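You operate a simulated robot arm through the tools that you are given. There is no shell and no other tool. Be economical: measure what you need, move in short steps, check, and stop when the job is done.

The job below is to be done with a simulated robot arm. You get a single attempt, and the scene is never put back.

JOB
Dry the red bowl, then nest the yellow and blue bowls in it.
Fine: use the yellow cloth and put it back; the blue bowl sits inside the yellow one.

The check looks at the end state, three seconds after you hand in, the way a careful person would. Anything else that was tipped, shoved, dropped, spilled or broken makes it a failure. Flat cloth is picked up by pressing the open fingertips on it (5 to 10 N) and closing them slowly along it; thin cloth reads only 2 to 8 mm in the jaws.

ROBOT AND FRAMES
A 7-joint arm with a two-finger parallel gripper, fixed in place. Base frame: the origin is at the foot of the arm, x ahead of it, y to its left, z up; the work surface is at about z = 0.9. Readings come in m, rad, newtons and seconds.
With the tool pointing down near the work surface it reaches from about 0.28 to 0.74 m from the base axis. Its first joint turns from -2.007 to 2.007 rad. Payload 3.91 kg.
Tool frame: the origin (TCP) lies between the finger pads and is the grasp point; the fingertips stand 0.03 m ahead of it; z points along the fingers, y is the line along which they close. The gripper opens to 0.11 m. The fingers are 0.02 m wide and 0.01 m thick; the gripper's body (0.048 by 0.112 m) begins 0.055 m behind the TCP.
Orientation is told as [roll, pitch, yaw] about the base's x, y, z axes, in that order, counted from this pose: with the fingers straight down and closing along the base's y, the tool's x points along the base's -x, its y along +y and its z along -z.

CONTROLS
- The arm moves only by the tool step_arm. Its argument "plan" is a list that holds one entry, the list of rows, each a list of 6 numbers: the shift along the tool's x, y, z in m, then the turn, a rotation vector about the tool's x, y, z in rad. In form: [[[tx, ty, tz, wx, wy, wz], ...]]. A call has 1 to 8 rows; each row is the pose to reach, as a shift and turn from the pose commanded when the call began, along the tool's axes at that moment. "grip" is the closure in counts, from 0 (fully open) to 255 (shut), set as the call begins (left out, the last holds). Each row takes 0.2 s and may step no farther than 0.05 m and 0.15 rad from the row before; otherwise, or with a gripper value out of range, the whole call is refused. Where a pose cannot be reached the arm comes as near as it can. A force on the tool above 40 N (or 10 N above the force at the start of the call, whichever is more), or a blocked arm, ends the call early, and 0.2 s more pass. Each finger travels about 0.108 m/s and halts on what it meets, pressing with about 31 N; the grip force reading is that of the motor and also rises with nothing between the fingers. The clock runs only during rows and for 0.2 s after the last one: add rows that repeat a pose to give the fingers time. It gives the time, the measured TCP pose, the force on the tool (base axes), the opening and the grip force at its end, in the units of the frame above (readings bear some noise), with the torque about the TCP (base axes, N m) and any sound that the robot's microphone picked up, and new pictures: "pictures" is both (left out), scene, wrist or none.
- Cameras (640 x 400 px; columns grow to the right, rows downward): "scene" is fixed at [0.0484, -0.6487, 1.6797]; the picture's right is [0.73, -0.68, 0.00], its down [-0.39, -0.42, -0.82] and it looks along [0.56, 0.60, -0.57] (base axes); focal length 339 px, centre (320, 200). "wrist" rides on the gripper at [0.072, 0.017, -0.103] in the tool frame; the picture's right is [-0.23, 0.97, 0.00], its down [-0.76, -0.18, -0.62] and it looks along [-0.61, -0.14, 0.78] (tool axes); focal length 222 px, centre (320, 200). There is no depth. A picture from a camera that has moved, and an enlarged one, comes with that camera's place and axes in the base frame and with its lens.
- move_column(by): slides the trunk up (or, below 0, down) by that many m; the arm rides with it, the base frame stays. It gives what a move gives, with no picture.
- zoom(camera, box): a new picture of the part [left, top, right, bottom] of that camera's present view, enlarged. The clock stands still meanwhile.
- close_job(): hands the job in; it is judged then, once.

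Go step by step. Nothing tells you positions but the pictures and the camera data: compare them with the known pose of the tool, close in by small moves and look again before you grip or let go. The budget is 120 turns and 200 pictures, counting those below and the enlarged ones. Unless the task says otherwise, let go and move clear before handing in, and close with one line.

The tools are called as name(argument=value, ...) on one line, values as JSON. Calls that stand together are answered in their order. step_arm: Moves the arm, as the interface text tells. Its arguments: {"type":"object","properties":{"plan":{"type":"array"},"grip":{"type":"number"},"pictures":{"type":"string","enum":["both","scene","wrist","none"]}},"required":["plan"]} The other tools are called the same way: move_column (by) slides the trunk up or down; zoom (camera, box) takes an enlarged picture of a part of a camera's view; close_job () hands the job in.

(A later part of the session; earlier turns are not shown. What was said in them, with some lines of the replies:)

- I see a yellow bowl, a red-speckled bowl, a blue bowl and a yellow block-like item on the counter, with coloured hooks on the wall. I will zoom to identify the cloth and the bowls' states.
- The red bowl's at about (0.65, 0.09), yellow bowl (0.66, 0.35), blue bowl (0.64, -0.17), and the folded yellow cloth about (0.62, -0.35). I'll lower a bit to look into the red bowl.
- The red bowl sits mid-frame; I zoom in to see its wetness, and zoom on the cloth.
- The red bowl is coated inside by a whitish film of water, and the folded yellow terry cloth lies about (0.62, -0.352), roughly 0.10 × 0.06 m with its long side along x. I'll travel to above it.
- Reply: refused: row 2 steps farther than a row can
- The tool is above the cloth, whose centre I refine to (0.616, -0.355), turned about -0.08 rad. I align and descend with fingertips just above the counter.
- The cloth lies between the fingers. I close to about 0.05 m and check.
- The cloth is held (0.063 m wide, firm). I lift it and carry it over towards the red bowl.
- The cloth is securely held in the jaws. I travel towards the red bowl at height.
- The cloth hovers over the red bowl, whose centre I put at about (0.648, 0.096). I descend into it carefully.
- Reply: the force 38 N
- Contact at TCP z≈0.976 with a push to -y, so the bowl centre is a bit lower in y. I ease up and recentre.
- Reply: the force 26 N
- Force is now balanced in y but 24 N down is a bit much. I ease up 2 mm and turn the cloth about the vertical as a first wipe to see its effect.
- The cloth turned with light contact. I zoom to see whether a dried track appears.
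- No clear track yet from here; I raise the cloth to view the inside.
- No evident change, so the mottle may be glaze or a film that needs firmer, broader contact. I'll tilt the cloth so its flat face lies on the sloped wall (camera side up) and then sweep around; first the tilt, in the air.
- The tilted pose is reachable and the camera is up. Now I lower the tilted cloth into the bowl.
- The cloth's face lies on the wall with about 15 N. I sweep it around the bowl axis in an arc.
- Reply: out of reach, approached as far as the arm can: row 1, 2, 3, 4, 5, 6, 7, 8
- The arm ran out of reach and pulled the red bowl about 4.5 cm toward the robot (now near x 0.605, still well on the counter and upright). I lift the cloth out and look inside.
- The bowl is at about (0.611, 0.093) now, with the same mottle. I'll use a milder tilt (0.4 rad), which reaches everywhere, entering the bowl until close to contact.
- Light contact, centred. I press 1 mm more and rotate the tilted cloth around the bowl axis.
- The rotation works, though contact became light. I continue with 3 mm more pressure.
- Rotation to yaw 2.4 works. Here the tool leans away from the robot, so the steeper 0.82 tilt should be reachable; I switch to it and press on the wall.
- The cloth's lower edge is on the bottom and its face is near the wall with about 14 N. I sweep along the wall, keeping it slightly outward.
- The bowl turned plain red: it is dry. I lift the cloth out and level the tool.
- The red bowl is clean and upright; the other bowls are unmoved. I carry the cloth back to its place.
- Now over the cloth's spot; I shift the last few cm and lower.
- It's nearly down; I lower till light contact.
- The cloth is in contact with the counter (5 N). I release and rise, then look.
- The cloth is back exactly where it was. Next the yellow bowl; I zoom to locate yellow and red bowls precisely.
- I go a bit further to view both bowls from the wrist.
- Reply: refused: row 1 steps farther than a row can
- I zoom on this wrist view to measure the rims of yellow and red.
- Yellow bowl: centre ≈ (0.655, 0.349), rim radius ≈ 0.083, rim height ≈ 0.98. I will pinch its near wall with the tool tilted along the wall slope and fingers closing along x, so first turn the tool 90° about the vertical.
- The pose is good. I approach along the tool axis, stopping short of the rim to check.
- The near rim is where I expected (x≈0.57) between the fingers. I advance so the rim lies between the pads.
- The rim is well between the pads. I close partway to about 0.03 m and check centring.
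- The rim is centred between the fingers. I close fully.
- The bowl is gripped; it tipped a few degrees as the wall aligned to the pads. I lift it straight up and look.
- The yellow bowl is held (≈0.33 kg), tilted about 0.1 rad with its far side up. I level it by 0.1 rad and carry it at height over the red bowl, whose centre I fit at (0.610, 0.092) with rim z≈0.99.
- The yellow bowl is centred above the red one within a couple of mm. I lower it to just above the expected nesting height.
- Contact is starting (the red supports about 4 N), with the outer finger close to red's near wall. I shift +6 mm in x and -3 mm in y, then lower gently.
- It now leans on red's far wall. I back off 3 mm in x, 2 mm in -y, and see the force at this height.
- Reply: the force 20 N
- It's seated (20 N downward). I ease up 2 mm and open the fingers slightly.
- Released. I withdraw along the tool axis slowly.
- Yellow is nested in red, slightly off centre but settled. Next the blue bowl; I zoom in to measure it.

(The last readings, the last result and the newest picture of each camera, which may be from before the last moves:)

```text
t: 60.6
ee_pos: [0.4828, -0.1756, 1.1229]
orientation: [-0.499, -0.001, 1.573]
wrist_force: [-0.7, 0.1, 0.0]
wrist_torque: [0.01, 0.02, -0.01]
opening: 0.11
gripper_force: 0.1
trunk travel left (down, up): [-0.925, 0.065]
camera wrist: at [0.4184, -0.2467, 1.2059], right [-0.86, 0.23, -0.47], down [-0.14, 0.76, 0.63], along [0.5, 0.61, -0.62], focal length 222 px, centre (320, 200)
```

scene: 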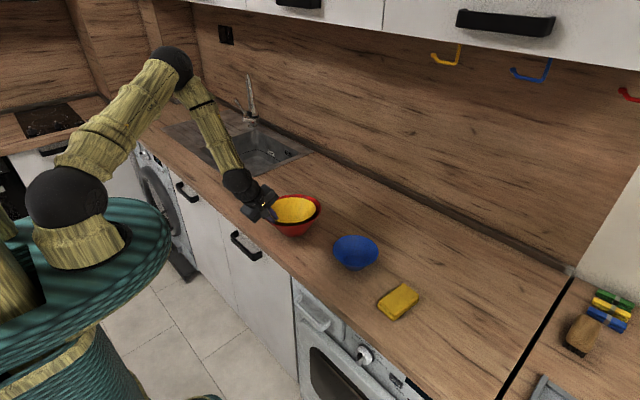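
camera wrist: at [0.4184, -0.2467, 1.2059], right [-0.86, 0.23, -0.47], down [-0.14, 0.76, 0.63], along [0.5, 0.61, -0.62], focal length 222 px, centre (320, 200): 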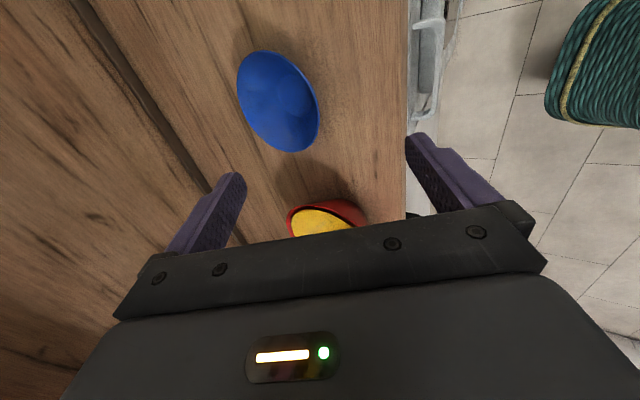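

Blue's centre is roughly (0.642, -0.170), rim radius 0.069, rim z≈0.96. With the tool tilted 0.5 rad along its wall slope, I approach its near wall, stopping short.

step_arm(plan=[[[-0.0056, -0.002, 0.04, 0, 0, 0], [-0.0056, -0.002, 0.08, 0, 0, 0], [-0.0056, -0.002, 0.12, 0, 0, 0], [-0.0056, -0.002, 0.1344, 0, 0, 0], [-0.0056, -0.002, 0.1344, 0, 0, 0]]], grip=95)

zoom(camera="scene", box=[308, 215, 404, 275])

zoom(camera="wrist", box=[160, 0, 480, 200])

```text
t: 61.8
ee_pos: [0.5494, -0.1683, 1.006]
orientation: [-0.499, -0.001, 1.573]
wrist_force: [1.1, 0.0, 0.6]
wrist_torque: [0.03, 0.0, 0.01]
opening: 0.0692
gripper_force: 0.2
trunk travel left (down, up): [-0.925, 0.065]
camera wrist: at [0.4841, -0.2412, 1.0876], right [-0.86, 0.23, -0.47], down [-0.14, 0.76, 0.63], along [0.5, 0.61, -0.62], focal length 222 px, centre (320, 200)
```

scene: 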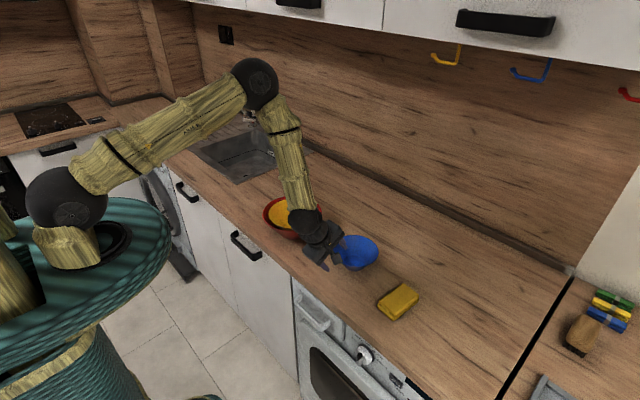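
wrist: 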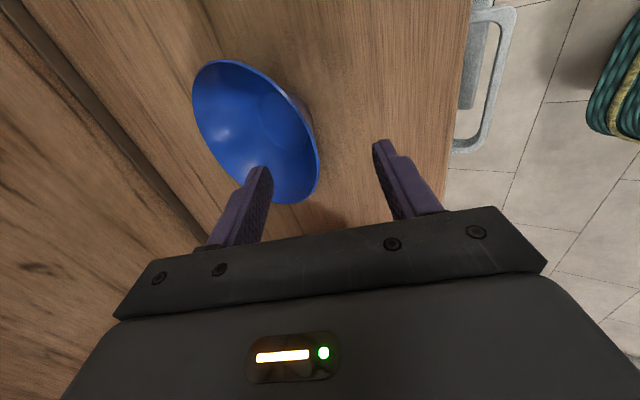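

```text
6.67 times, centred on (356, 245) of scene
camera zoom: at [0.0484, -0.6487, 1.6797], right [0.73, -0.68, 0.0], down [-0.39, -0.42, -0.82], along [0.56, 0.6, -0.57], focal length 2261 px, centre (80, -100)
```

zoom: 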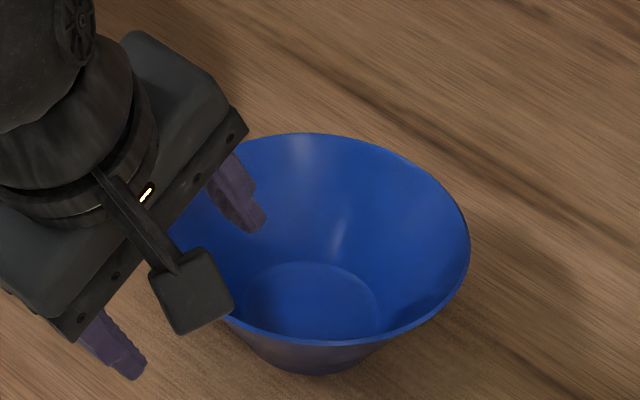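

```text
2.00 times, centred on (320, 100) of wrist
camera zoom: at [0.4841, -0.2412, 1.0876], right [-0.86, 0.23, -0.47], down [-0.14, 0.76, 0.63], along [0.5, 0.61, -0.62], focal length 444 px, centre (320, 400)
```

zoom: 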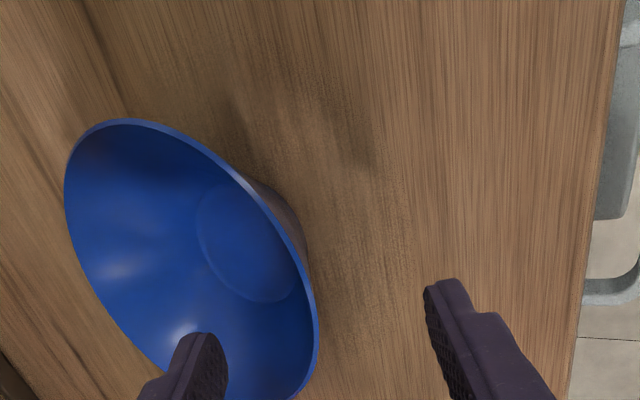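

The fit gives blue's centre (0.644, -0.168), rim z 0.96 — right in line. I advance 0.043 m along the tool axis to have ~2 cm of wall between the pads.

step_arm(plan=[[[0, -0.0008, 0.015, 0, 0, 0], [0, -0.0008, 0.03, 0, 0, 0], [0, -0.0008, 0.043, 0, 0, 0], [0, -0.0008, 0.043, 0, 0, 0]]], grip=95, pictures="none")

step_arm(plan=[[[0, 0, 0, 0, 0, 0], [0, 0, 0, 0, 0, 0]]], grip=195, pictures="wrist")

zoom(camera="scene", box=[308, 215, 404, 275])

```text
t: 62.8
ee_pos: [0.5705, -0.1694, 0.9694]
orientation: [-0.498, 0.0, 1.571]
wrist_force: [1.3, 0.1, -0.1]
wrist_torque: [-0.03, 0.0, -0.04]
opening: 0.0689
gripper_force: 0.0
trunk travel left (down, up): [-0.925, 0.065]
```

```text
t: 63.4
ee_pos: [0.5706, -0.1701, 0.9687]
orientation: [-0.499, -0.001, 1.572]
wrist_force: [0.5, -0.8, 0.0]
wrist_torque: [0.01, -0.02, -0.01]
opening: 0.0258
gripper_force: 0.1
trunk travel left (down, up): [-0.925, 0.065]
camera wrist: at [0.5053, -0.2412, 1.051], right [-0.86, 0.23, -0.47], down [-0.14, 0.76, 0.63], along [0.5, 0.61, -0.62], focal length 222 px, centre (320, 200)
```

wrist: 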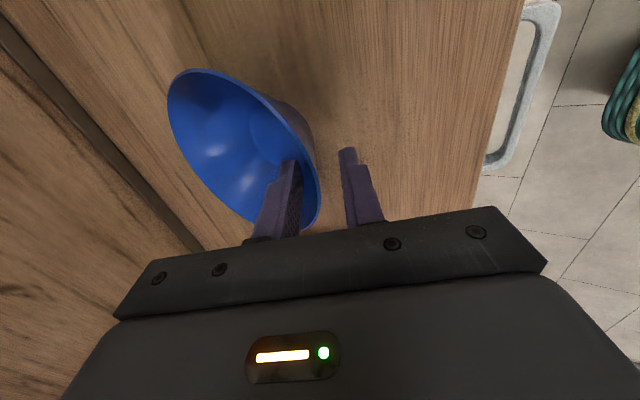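

```text
6.67 times, centred on (356, 245) of scene
camera zoom: at [0.0484, -0.6487, 1.6797], right [0.73, -0.68, 0.0], down [-0.39, -0.42, -0.82], along [0.56, 0.6, -0.57], focal length 2261 px, centre (80, -100)
```

zoom: 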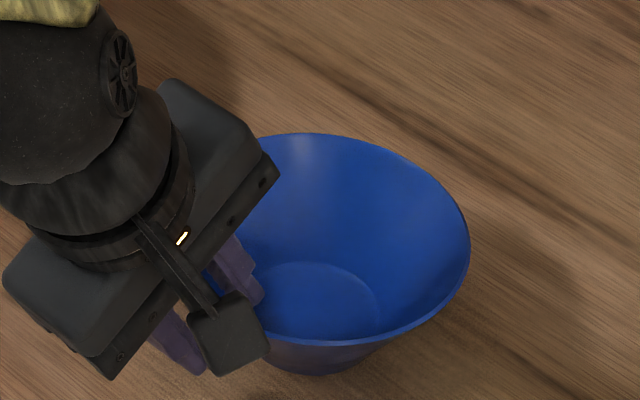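

The wall lies between the pads. I close fully.

step_arm(plan=[[[0, 0, 0, 0, 0, 0], [0, 0, 0, 0, 0, 0], [0, 0, 0, 0, 0, 0]]], grip=255, pictures="none")

zoom(camera="scene", box=[308, 215, 404, 275])

```text
t: 64.2
ee_pos: [0.5709, -0.1688, 0.9707]
orientation: [-0.502, 0.0, 1.573]
wrist_force: [6.0, -0.3, 13.7]
wrist_torque: [-0.18, -1.03, 0.0]
opening: 0.0082
gripper_force: 31.4
trunk travel left (down, up): [-0.925, 0.065]
```

```text
6.67 times, centred on (356, 245) of scene
camera zoom: at [0.0484, -0.6487, 1.6797], right [0.73, -0.68, 0.0], down [-0.39, -0.42, -0.82], along [0.56, 0.6, -0.57], focal length 2261 px, centre (80, -100)
```

zoom: 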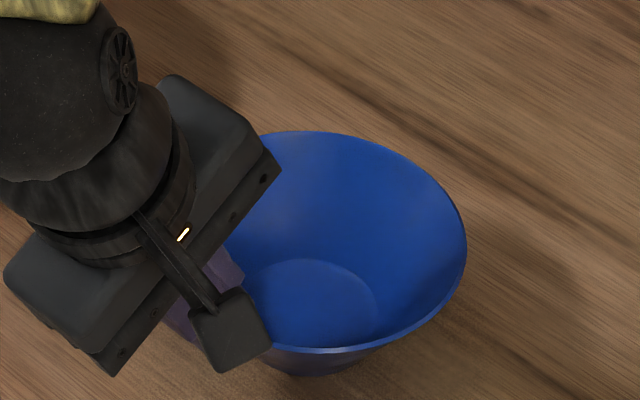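

The pads are not flush (0.008 m opening, torque -1 N m): the wall is shallower than my tilt. I tilt the tool a bit more to relieve it.

step_arm(plan=[[[0, 0, 0, 0.05, 0, 0], [0, 0, 0, 0.1, 0, 0], [0, 0, 0, 0.15, 0, 0], [0, 0, 0, 0.15, 0, 0]]], pictures="none")

```text
t: 65.2
ee_pos: [0.5674, -0.1693, 0.9684]
orientation: [-0.648, -0.001, 1.57]
wrist_force: [-2.4, 1.2, 4.5]
wrist_torque: [-0.02, 0.06, 0.04]
opening: 0.0066
gripper_force: 30.6
trunk travel left (down, up): [-0.925, 0.065]
```

Better; torque is gone. I tilt 0.08 more and check the opening.

step_arm(plan=[[[0, 0, 0, 0.04, 0, 0], [0, 0, 0, 0.08, 0, 0], [0, 0, 0, 0.08, 0, 0]]], pictures="wrist")

zoom(camera="scene", box=[308, 215, 404, 275])

```text
t: 66.0
ee_pos: [0.5685, -0.1704, 0.9686]
orientation: [-0.727, 0.0, 1.571]
wrist_force: [0.4, 0.1, -2.3]
wrist_torque: [0.01, 0.19, 0.0]
opening: 0.0064
gripper_force: 30.7
trunk travel left (down, up): [-0.925, 0.065]
camera wrist: at [0.4879, -0.2416, 1.0336], right [-0.73, 0.23, -0.65], down [-0.28, 0.76, 0.58], along [0.63, 0.61, -0.49], focal length 222 px, centre (320, 200)
```

wrist: 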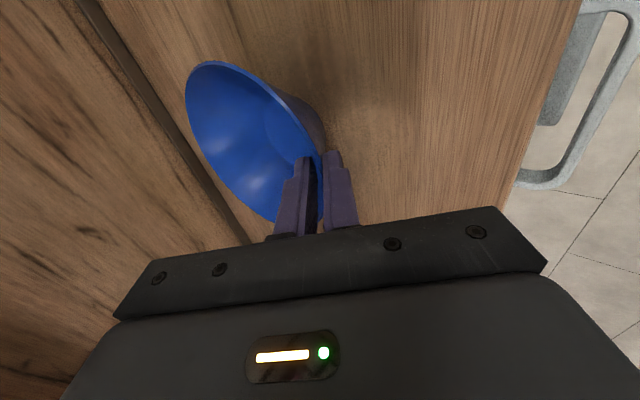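

```text
6.67 times, centred on (356, 245) of scene
camera zoom: at [0.0484, -0.6487, 1.6797], right [0.73, -0.68, 0.0], down [-0.39, -0.42, -0.82], along [0.56, 0.6, -0.57], focal length 2261 px, centre (80, -100)
```

zoom: 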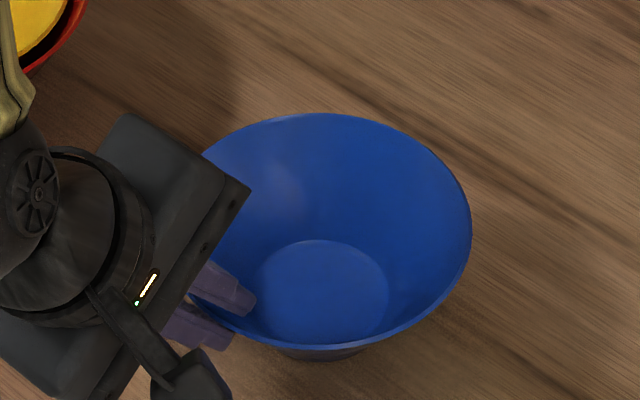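

It's held by the gripper now (bowl lifting off, slightly far-side-up). I lift it and level by 0.08 rad.

step_arm(plan=[[[0, -0.0133, -0.0149, -0.04, 0, 0], [0, -0.0332, -0.0374, -0.08, 0, 0], [0, -0.06, -0.0672, -0.08, 0, 0], [0, -0.0864, -0.0971, -0.08, 0, 0], [0, -0.1063, -0.1195, -0.08, 0, 0], [0, -0.1063, -0.1195, -0.08, 0, 0]]])

zoom(camera="scene", box=[300, 165, 412, 235])

```text
t: 67.4
ee_pos: [0.5695, -0.169, 1.1286]
orientation: [-0.647, 0.001, 1.572]
wrist_force: [0.2, -0.5, -2.3]
wrist_torque: [-0.04, 0.19, 0.03]
opening: 0.0065
gripper_force: 30.9
trunk travel left (down, up): [-0.925, 0.065]
camera wrist: at [0.4933, -0.2417, 1.2003], right [-0.78, 0.23, -0.59], down [-0.23, 0.76, 0.6], along [0.58, 0.61, -0.54], focal length 222 px, centre (320, 200)
```

scene: 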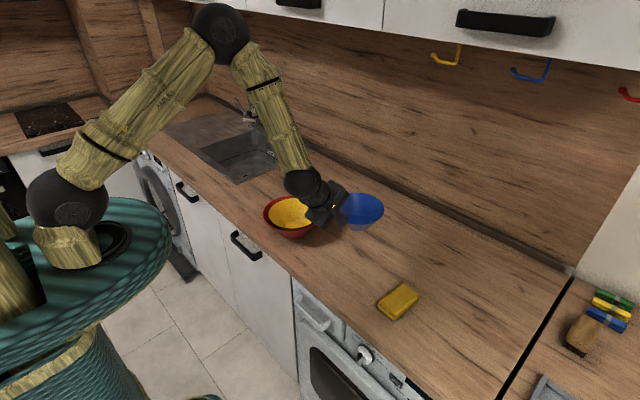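
wrist: 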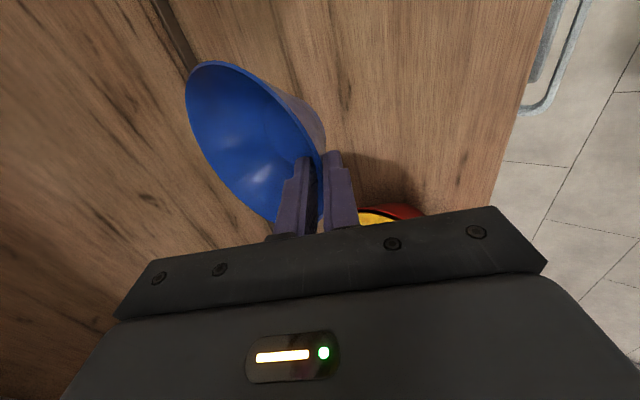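

```text
5.71 times, centred on (356, 200) of scene
camera zoom: at [0.0484, -0.6487, 1.6797], right [0.73, -0.68, 0.0], down [-0.39, -0.42, -0.82], along [0.56, 0.6, -0.57], focal length 1938 px, centre (114, 200)
```

zoom: 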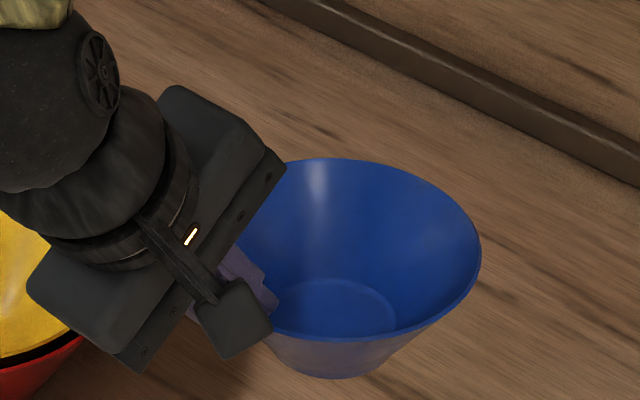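

Blue hangs level. I carry it over the nested bowls, aiming for their centre around (0.605, 0.087).

step_arm(plan=[[[-0.043, 0.005, -0.004, 0, 0, 0], [-0.086, 0.01, -0.008, 0, 0, 0], [-0.129, 0.015, -0.0115, 0, 0, 0], [-0.172, 0.02, -0.0153, 0, 0, 0], [-0.215, 0.025, -0.019, 0, 0, 0], [-0.256, 0.0303, -0.0229, 0, 0, 0], [-0.256, 0.0303, -0.0229, 0, 0, 0]]])

zoom(camera="scene", box=[225, 150, 353, 240])

```text
t: 69.0
ee_pos: [0.5322, 0.0879, 1.1317]
orientation: [-0.648, 0.001, 1.57]
wrist_force: [0.6, 0.1, -1.9]
wrist_torque: [0.03, 0.2, 0.03]
opening: 0.0062
gripper_force: 31.1
trunk travel left (down, up): [-0.925, 0.065]
camera wrist: at [0.4569, 0.0154, 1.2024], right [-0.78, 0.23, -0.59], down [-0.23, 0.76, 0.6], along [0.59, 0.61, -0.54], focal length 222 px, centre (320, 200)
```

scene: 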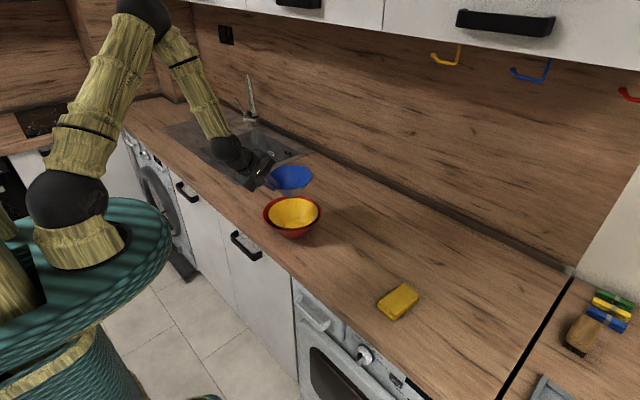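
wrist: 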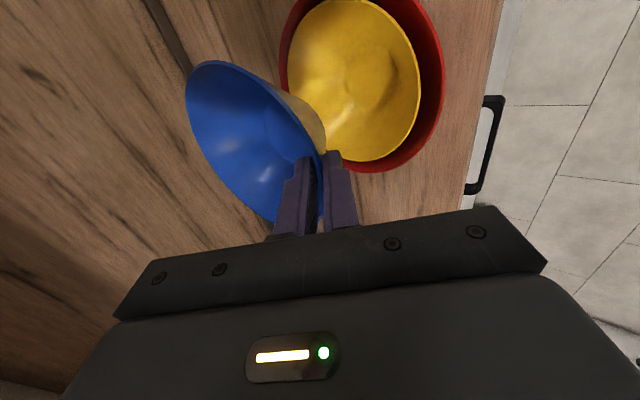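

```text
4.44 times, centred on (289, 195) of scene
camera zoom: at [0.0484, -0.6487, 1.6797], right [0.73, -0.68, 0.0], down [-0.39, -0.42, -0.82], along [0.56, 0.6, -0.57], focal length 1507 px, centre (458, 222)
```

zoom: 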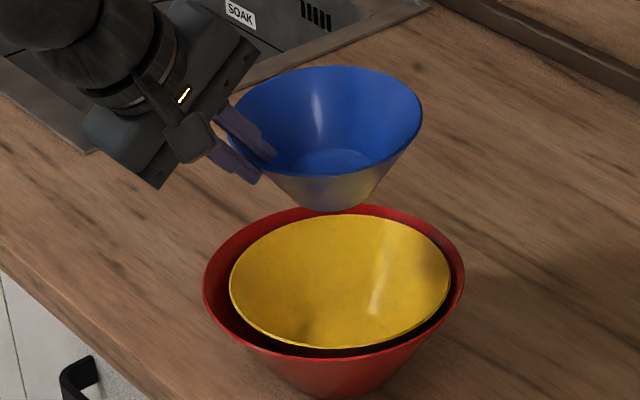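

Yellow's centre fits at (0.608, 0.085) and blue hangs at about (0.607, 0.088): 3 mm to correct. I lower blue to just above the nest.

step_arm(plan=[[[0.003, 0.0196, 0.0304, 0, 0, 0], [0.003, 0.0436, 0.0624, 0, 0, 0], [0.003, 0.062, 0.0862, 0, 0, 0], [0.003, 0.0713, 0.099, 0, 0, 0], [0.003, 0.0713, 0.099, 0, 0, 0]]])

zoom(camera="scene", box=[225, 160, 353, 240])

```text
t: 70.2
ee_pos: [0.5354, 0.0827, 1.0063]
orientation: [-0.649, 0.001, 1.574]
wrist_force: [0.0, 0.2, -2.6]
wrist_torque: [0.0, 0.19, 0.03]
opening: 0.0066
gripper_force: 31.1
trunk travel left (down, up): [-0.925, 0.065]
camera wrist: at [0.459, 0.0115, 1.0779], right [-0.78, 0.23, -0.59], down [-0.24, 0.76, 0.6], along [0.58, 0.61, -0.54], focal length 222 px, centre (320, 200)
```

scene: 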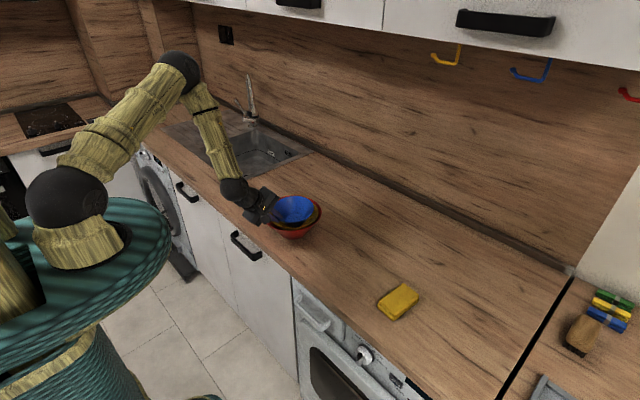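
wrist: 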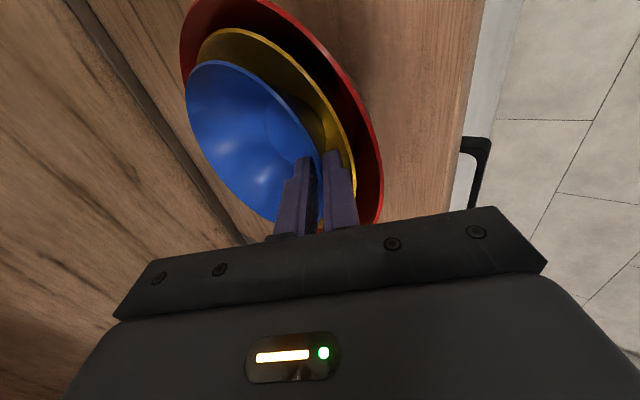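

```text
5.00 times, centred on (289, 200) of scene
camera zoom: at [0.0484, -0.6487, 1.6797], right [0.73, -0.68, 0.0], down [-0.39, -0.42, -0.82], along [0.56, 0.6, -0.57], focal length 1696 px, centre (475, 200)
```

zoom: 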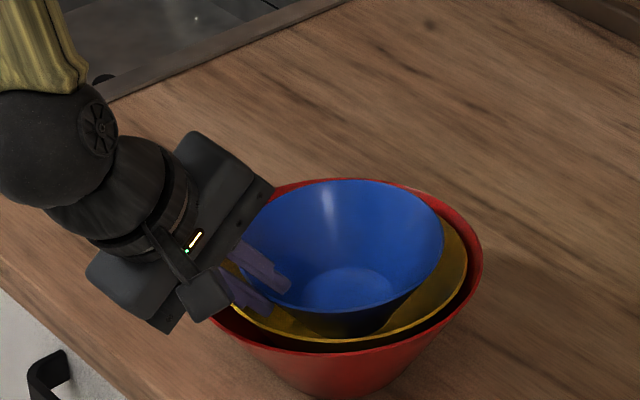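

No contact yet. I lower 10 mm slowly.

step_arm(plan=[[[0, 0.0024, 0.0032, 0, 0, 0], [0, 0.0042, 0.0056, 0, 0, 0], [0, 0.006, 0.008, 0, 0, 0], [0, 0.006, 0.008, 0, 0, 0]]], pictures="none")

```text
t: 71.2
ee_pos: [0.5346, 0.0836, 0.9975]
orientation: [-0.648, 0.0, 1.571]
wrist_force: [0.3, -0.1, -0.4]
wrist_torque: [-0.01, 0.21, -0.03]
opening: 0.0064
gripper_force: 30.0
trunk travel left (down, up): [-0.925, 0.065]
```

Contact is starting. I go 5 mm lower with 3 mm in +x.

step_arm(plan=[[[0, -0.0024, 0.0018, 0, 0, 0], [0, -0.0006, 0.0042, 0, 0, 0], [0, 0.0006, 0.0058, 0, 0, 0], [0, 0.0006, 0.0058, 0, 0, 0]]], pictures="wrist")

zoom(camera="scene", box=[225, 160, 353, 240])

```text
t: 72.2
ee_pos: [0.5375, 0.0836, 0.9909]
orientation: [-0.65, 0.0, 1.573]
wrist_force: [0.7, 0.5, -0.5]
wrist_torque: [0.03, 0.22, -0.01]
opening: 0.0063
gripper_force: 31.3
trunk travel left (down, up): [-0.925, 0.065]
camera wrist: at [0.4615, 0.0122, 1.0629], right [-0.78, 0.23, -0.59], down [-0.24, 0.76, 0.6], along [0.58, 0.61, -0.54], focal length 222 px, centre (320, 200)
```

wrist: 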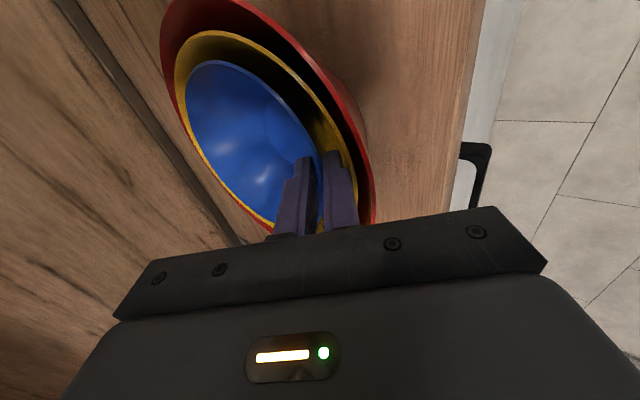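

```text
5.00 times, centred on (289, 200) of scene
camera zoom: at [0.0484, -0.6487, 1.6797], right [0.73, -0.68, 0.0], down [-0.39, -0.42, -0.82], along [0.56, 0.6, -0.57], focal length 1696 px, centre (475, 200)
```

zoom: 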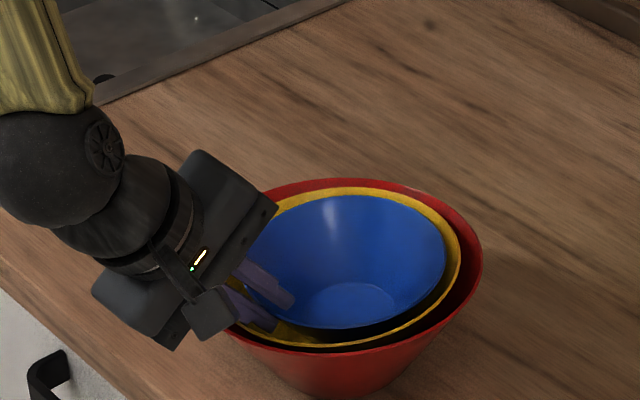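

Nicely nested; contact is still light. Another 5 mm.

step_arm(plan=[[[0, 0.0012, 0.0016, 0, 0, 0], [0, 0.0024, 0.0032, 0, 0, 0], [0, 0.0033, 0.0044, 0, 0, 0], [0, 0.0033, 0.0044, 0, 0, 0]]], pictures="none")

```text
t: 73.2
ee_pos: [0.5377, 0.083, 0.9875]
orientation: [-0.652, -0.001, 1.571]
wrist_force: [1.9, 0.2, 18.1]
wrist_torque: [0.17, -0.3, -0.08]
opening: 0.0064
gripper_force: 31.0
trunk travel left (down, up): [-0.925, 0.065]
```

Seated (18 N). I ease up 1.5 mm and open slightly.

step_arm(plan=[[[0, -0.0009, -0.0012, 0, 0, 0], [0, -0.0009, -0.0012, 0, 0, 0]]], grip=222, pictures="wrist")

zoom(camera="scene", box=[225, 160, 353, 240])

```text
t: 73.8
ee_pos: [0.537, 0.0838, 0.9891]
orientation: [-0.648, 0.0, 1.573]
wrist_force: [5.1, 1.1, 10.9]
wrist_torque: [0.16, -0.22, -0.08]
opening: 0.0086
gripper_force: 0.1
trunk travel left (down, up): [-0.925, 0.065]
camera wrist: at [0.4615, 0.0114, 1.0593], right [-0.78, 0.23, -0.59], down [-0.24, 0.76, 0.6], along [0.59, 0.61, -0.54], focal length 222 px, centre (320, 200)
```

wrist: 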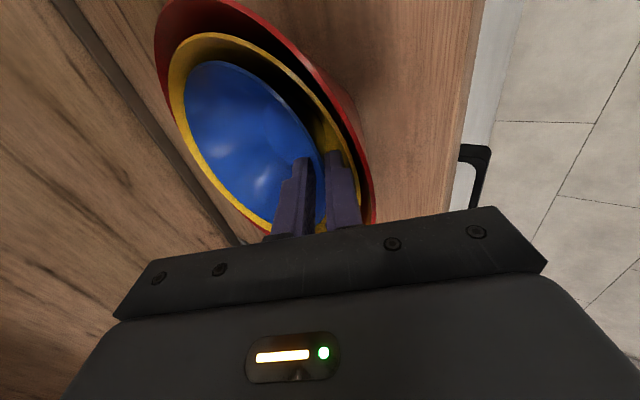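

```text
5.00 times, centred on (289, 200) of scene
camera zoom: at [0.0484, -0.6487, 1.6797], right [0.73, -0.68, 0.0], down [-0.39, -0.42, -0.82], along [0.56, 0.6, -0.57], focal length 1696 px, centre (475, 200)
```

zoom: 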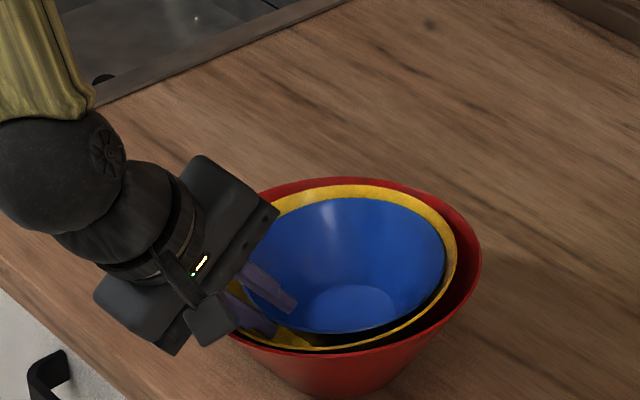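

The outer finger still presses on the yellow wall. I rise 3 mm, open a touch more, then withdraw along the tool axis.

step_arm(plan=[[[0, -0.0018, -0.0024, 0, 0, 0], [0, -0.0018, -0.0024, 0, 0, 0], [0, -0.002, -0.006, 0, 0, 0], [0, -0.002, -0.014, 0, 0, 0], [0, -0.002, -0.025, 0, 0, 0], [0, -0.002, -0.04, 0, 0, 0], [0, -0.002, -0.07, 0, 0, 0], [0, -0.002, -0.11, 0, 0, 0]]], grip=215, pictures="wrist")

zoom(camera="scene", box=[225, 160, 353, 240])

```text
t: 75.6
ee_pos: [0.4706, 0.0828, 1.0762]
orientation: [-0.649, 0.0, 1.571]
wrist_force: [0.1, 0.5, 0.6]
wrist_torque: [0.03, -0.03, -0.02]
opening: 0.0173
gripper_force: 0.2
trunk travel left (down, up): [-0.925, 0.065]
camera wrist: at [0.3941, 0.0108, 1.1476], right [-0.78, 0.23, -0.59], down [-0.24, 0.76, 0.6], along [0.59, 0.61, -0.54], focal length 222 px, centre (320, 200)
```

wrist: 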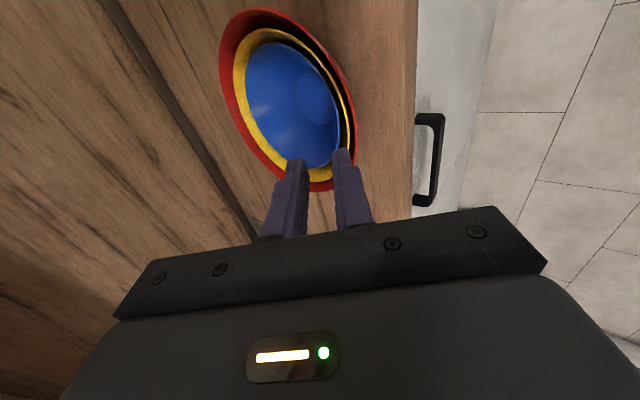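

```text
5.00 times, centred on (289, 200) of scene
camera zoom: at [0.0484, -0.6487, 1.6797], right [0.73, -0.68, 0.0], down [-0.39, -0.42, -0.82], along [0.56, 0.6, -0.57], focal length 1696 px, centre (475, 200)
```

zoom: 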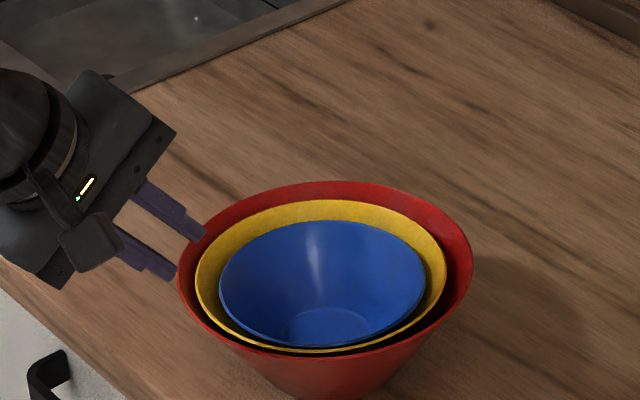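

All three are nested, upright and roughly concentric. I move the arm up and clear, and take a last look.

step_arm(plan=[[[0, -0.01, -0.04, 0, 0, 0], [0, -0.03, -0.08, 0, 0, 0], [0, -0.05, -0.12, 0, 0, 0], [0, -0.07, -0.15, 0, 0, 0], [0, -0.07, -0.15, 0, 0, 0]]], grip=120)

zoom(camera="scene", box=[240, 170, 448, 320])

```text
t: 76.8
ee_pos: [0.4461, 0.0886, 1.2411]
orientation: [-0.645, 0.002, 1.57]
wrist_force: [0.2, -0.1, -0.2]
wrist_torque: [-0.06, 0.06, -0.04]
opening: 0.0581
gripper_force: 0.0
out of reach, approached as far as the arm can: row 2, 3, 4, 5
trunk travel left (down, up): [-0.925, 0.065]
camera wrist: at [0.3695, 0.0161, 1.3118], right [-0.78, 0.23, -0.59], down [-0.23, 0.76, 0.6], along [0.58, 0.61, -0.54], focal length 222 px, centre (320, 200)
```

scene: 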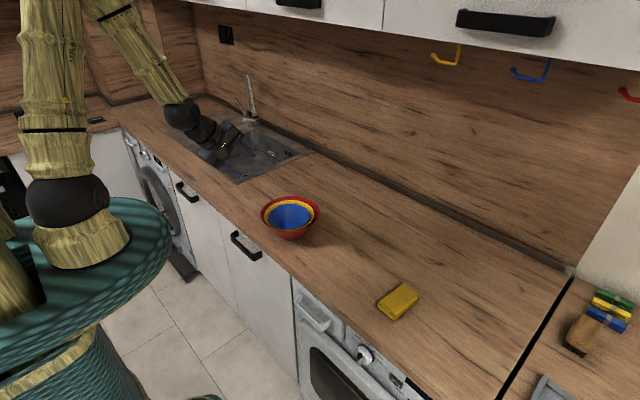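
wrist: 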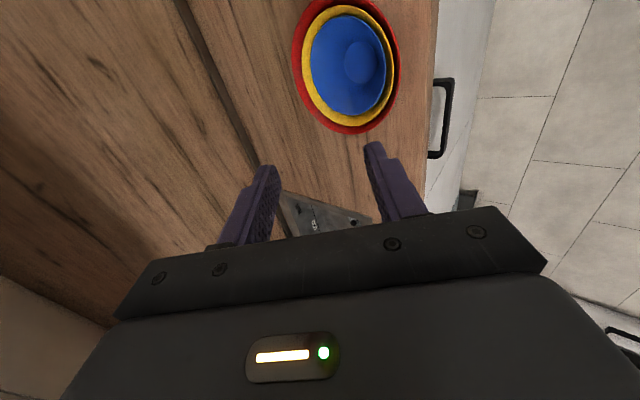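

```text
2.67 times, centred on (344, 245) of scene
camera zoom: at [0.0484, -0.6487, 1.6797], right [0.73, -0.68, 0.0], down [-0.39, -0.42, -0.82], along [0.56, 0.6, -0.57], focal length 904 px, centre (256, 80)
```

zoom: 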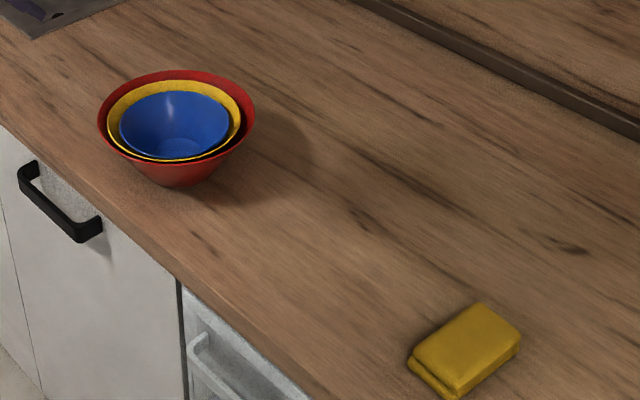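

Blue sits in yellow, yellow in the dry red bowl, the cloth is back in its place, and the arm is clear. I hand in.

close_job()

```text
The job is handed in.
```

The red bowl is dry, the blue bowl sits inside the yellow one inside the red, and the yellow cloth is back in its place. While I was wiping it, the red bowl slid about 4 cm toward the robot; it stayed upright and well on the counter.
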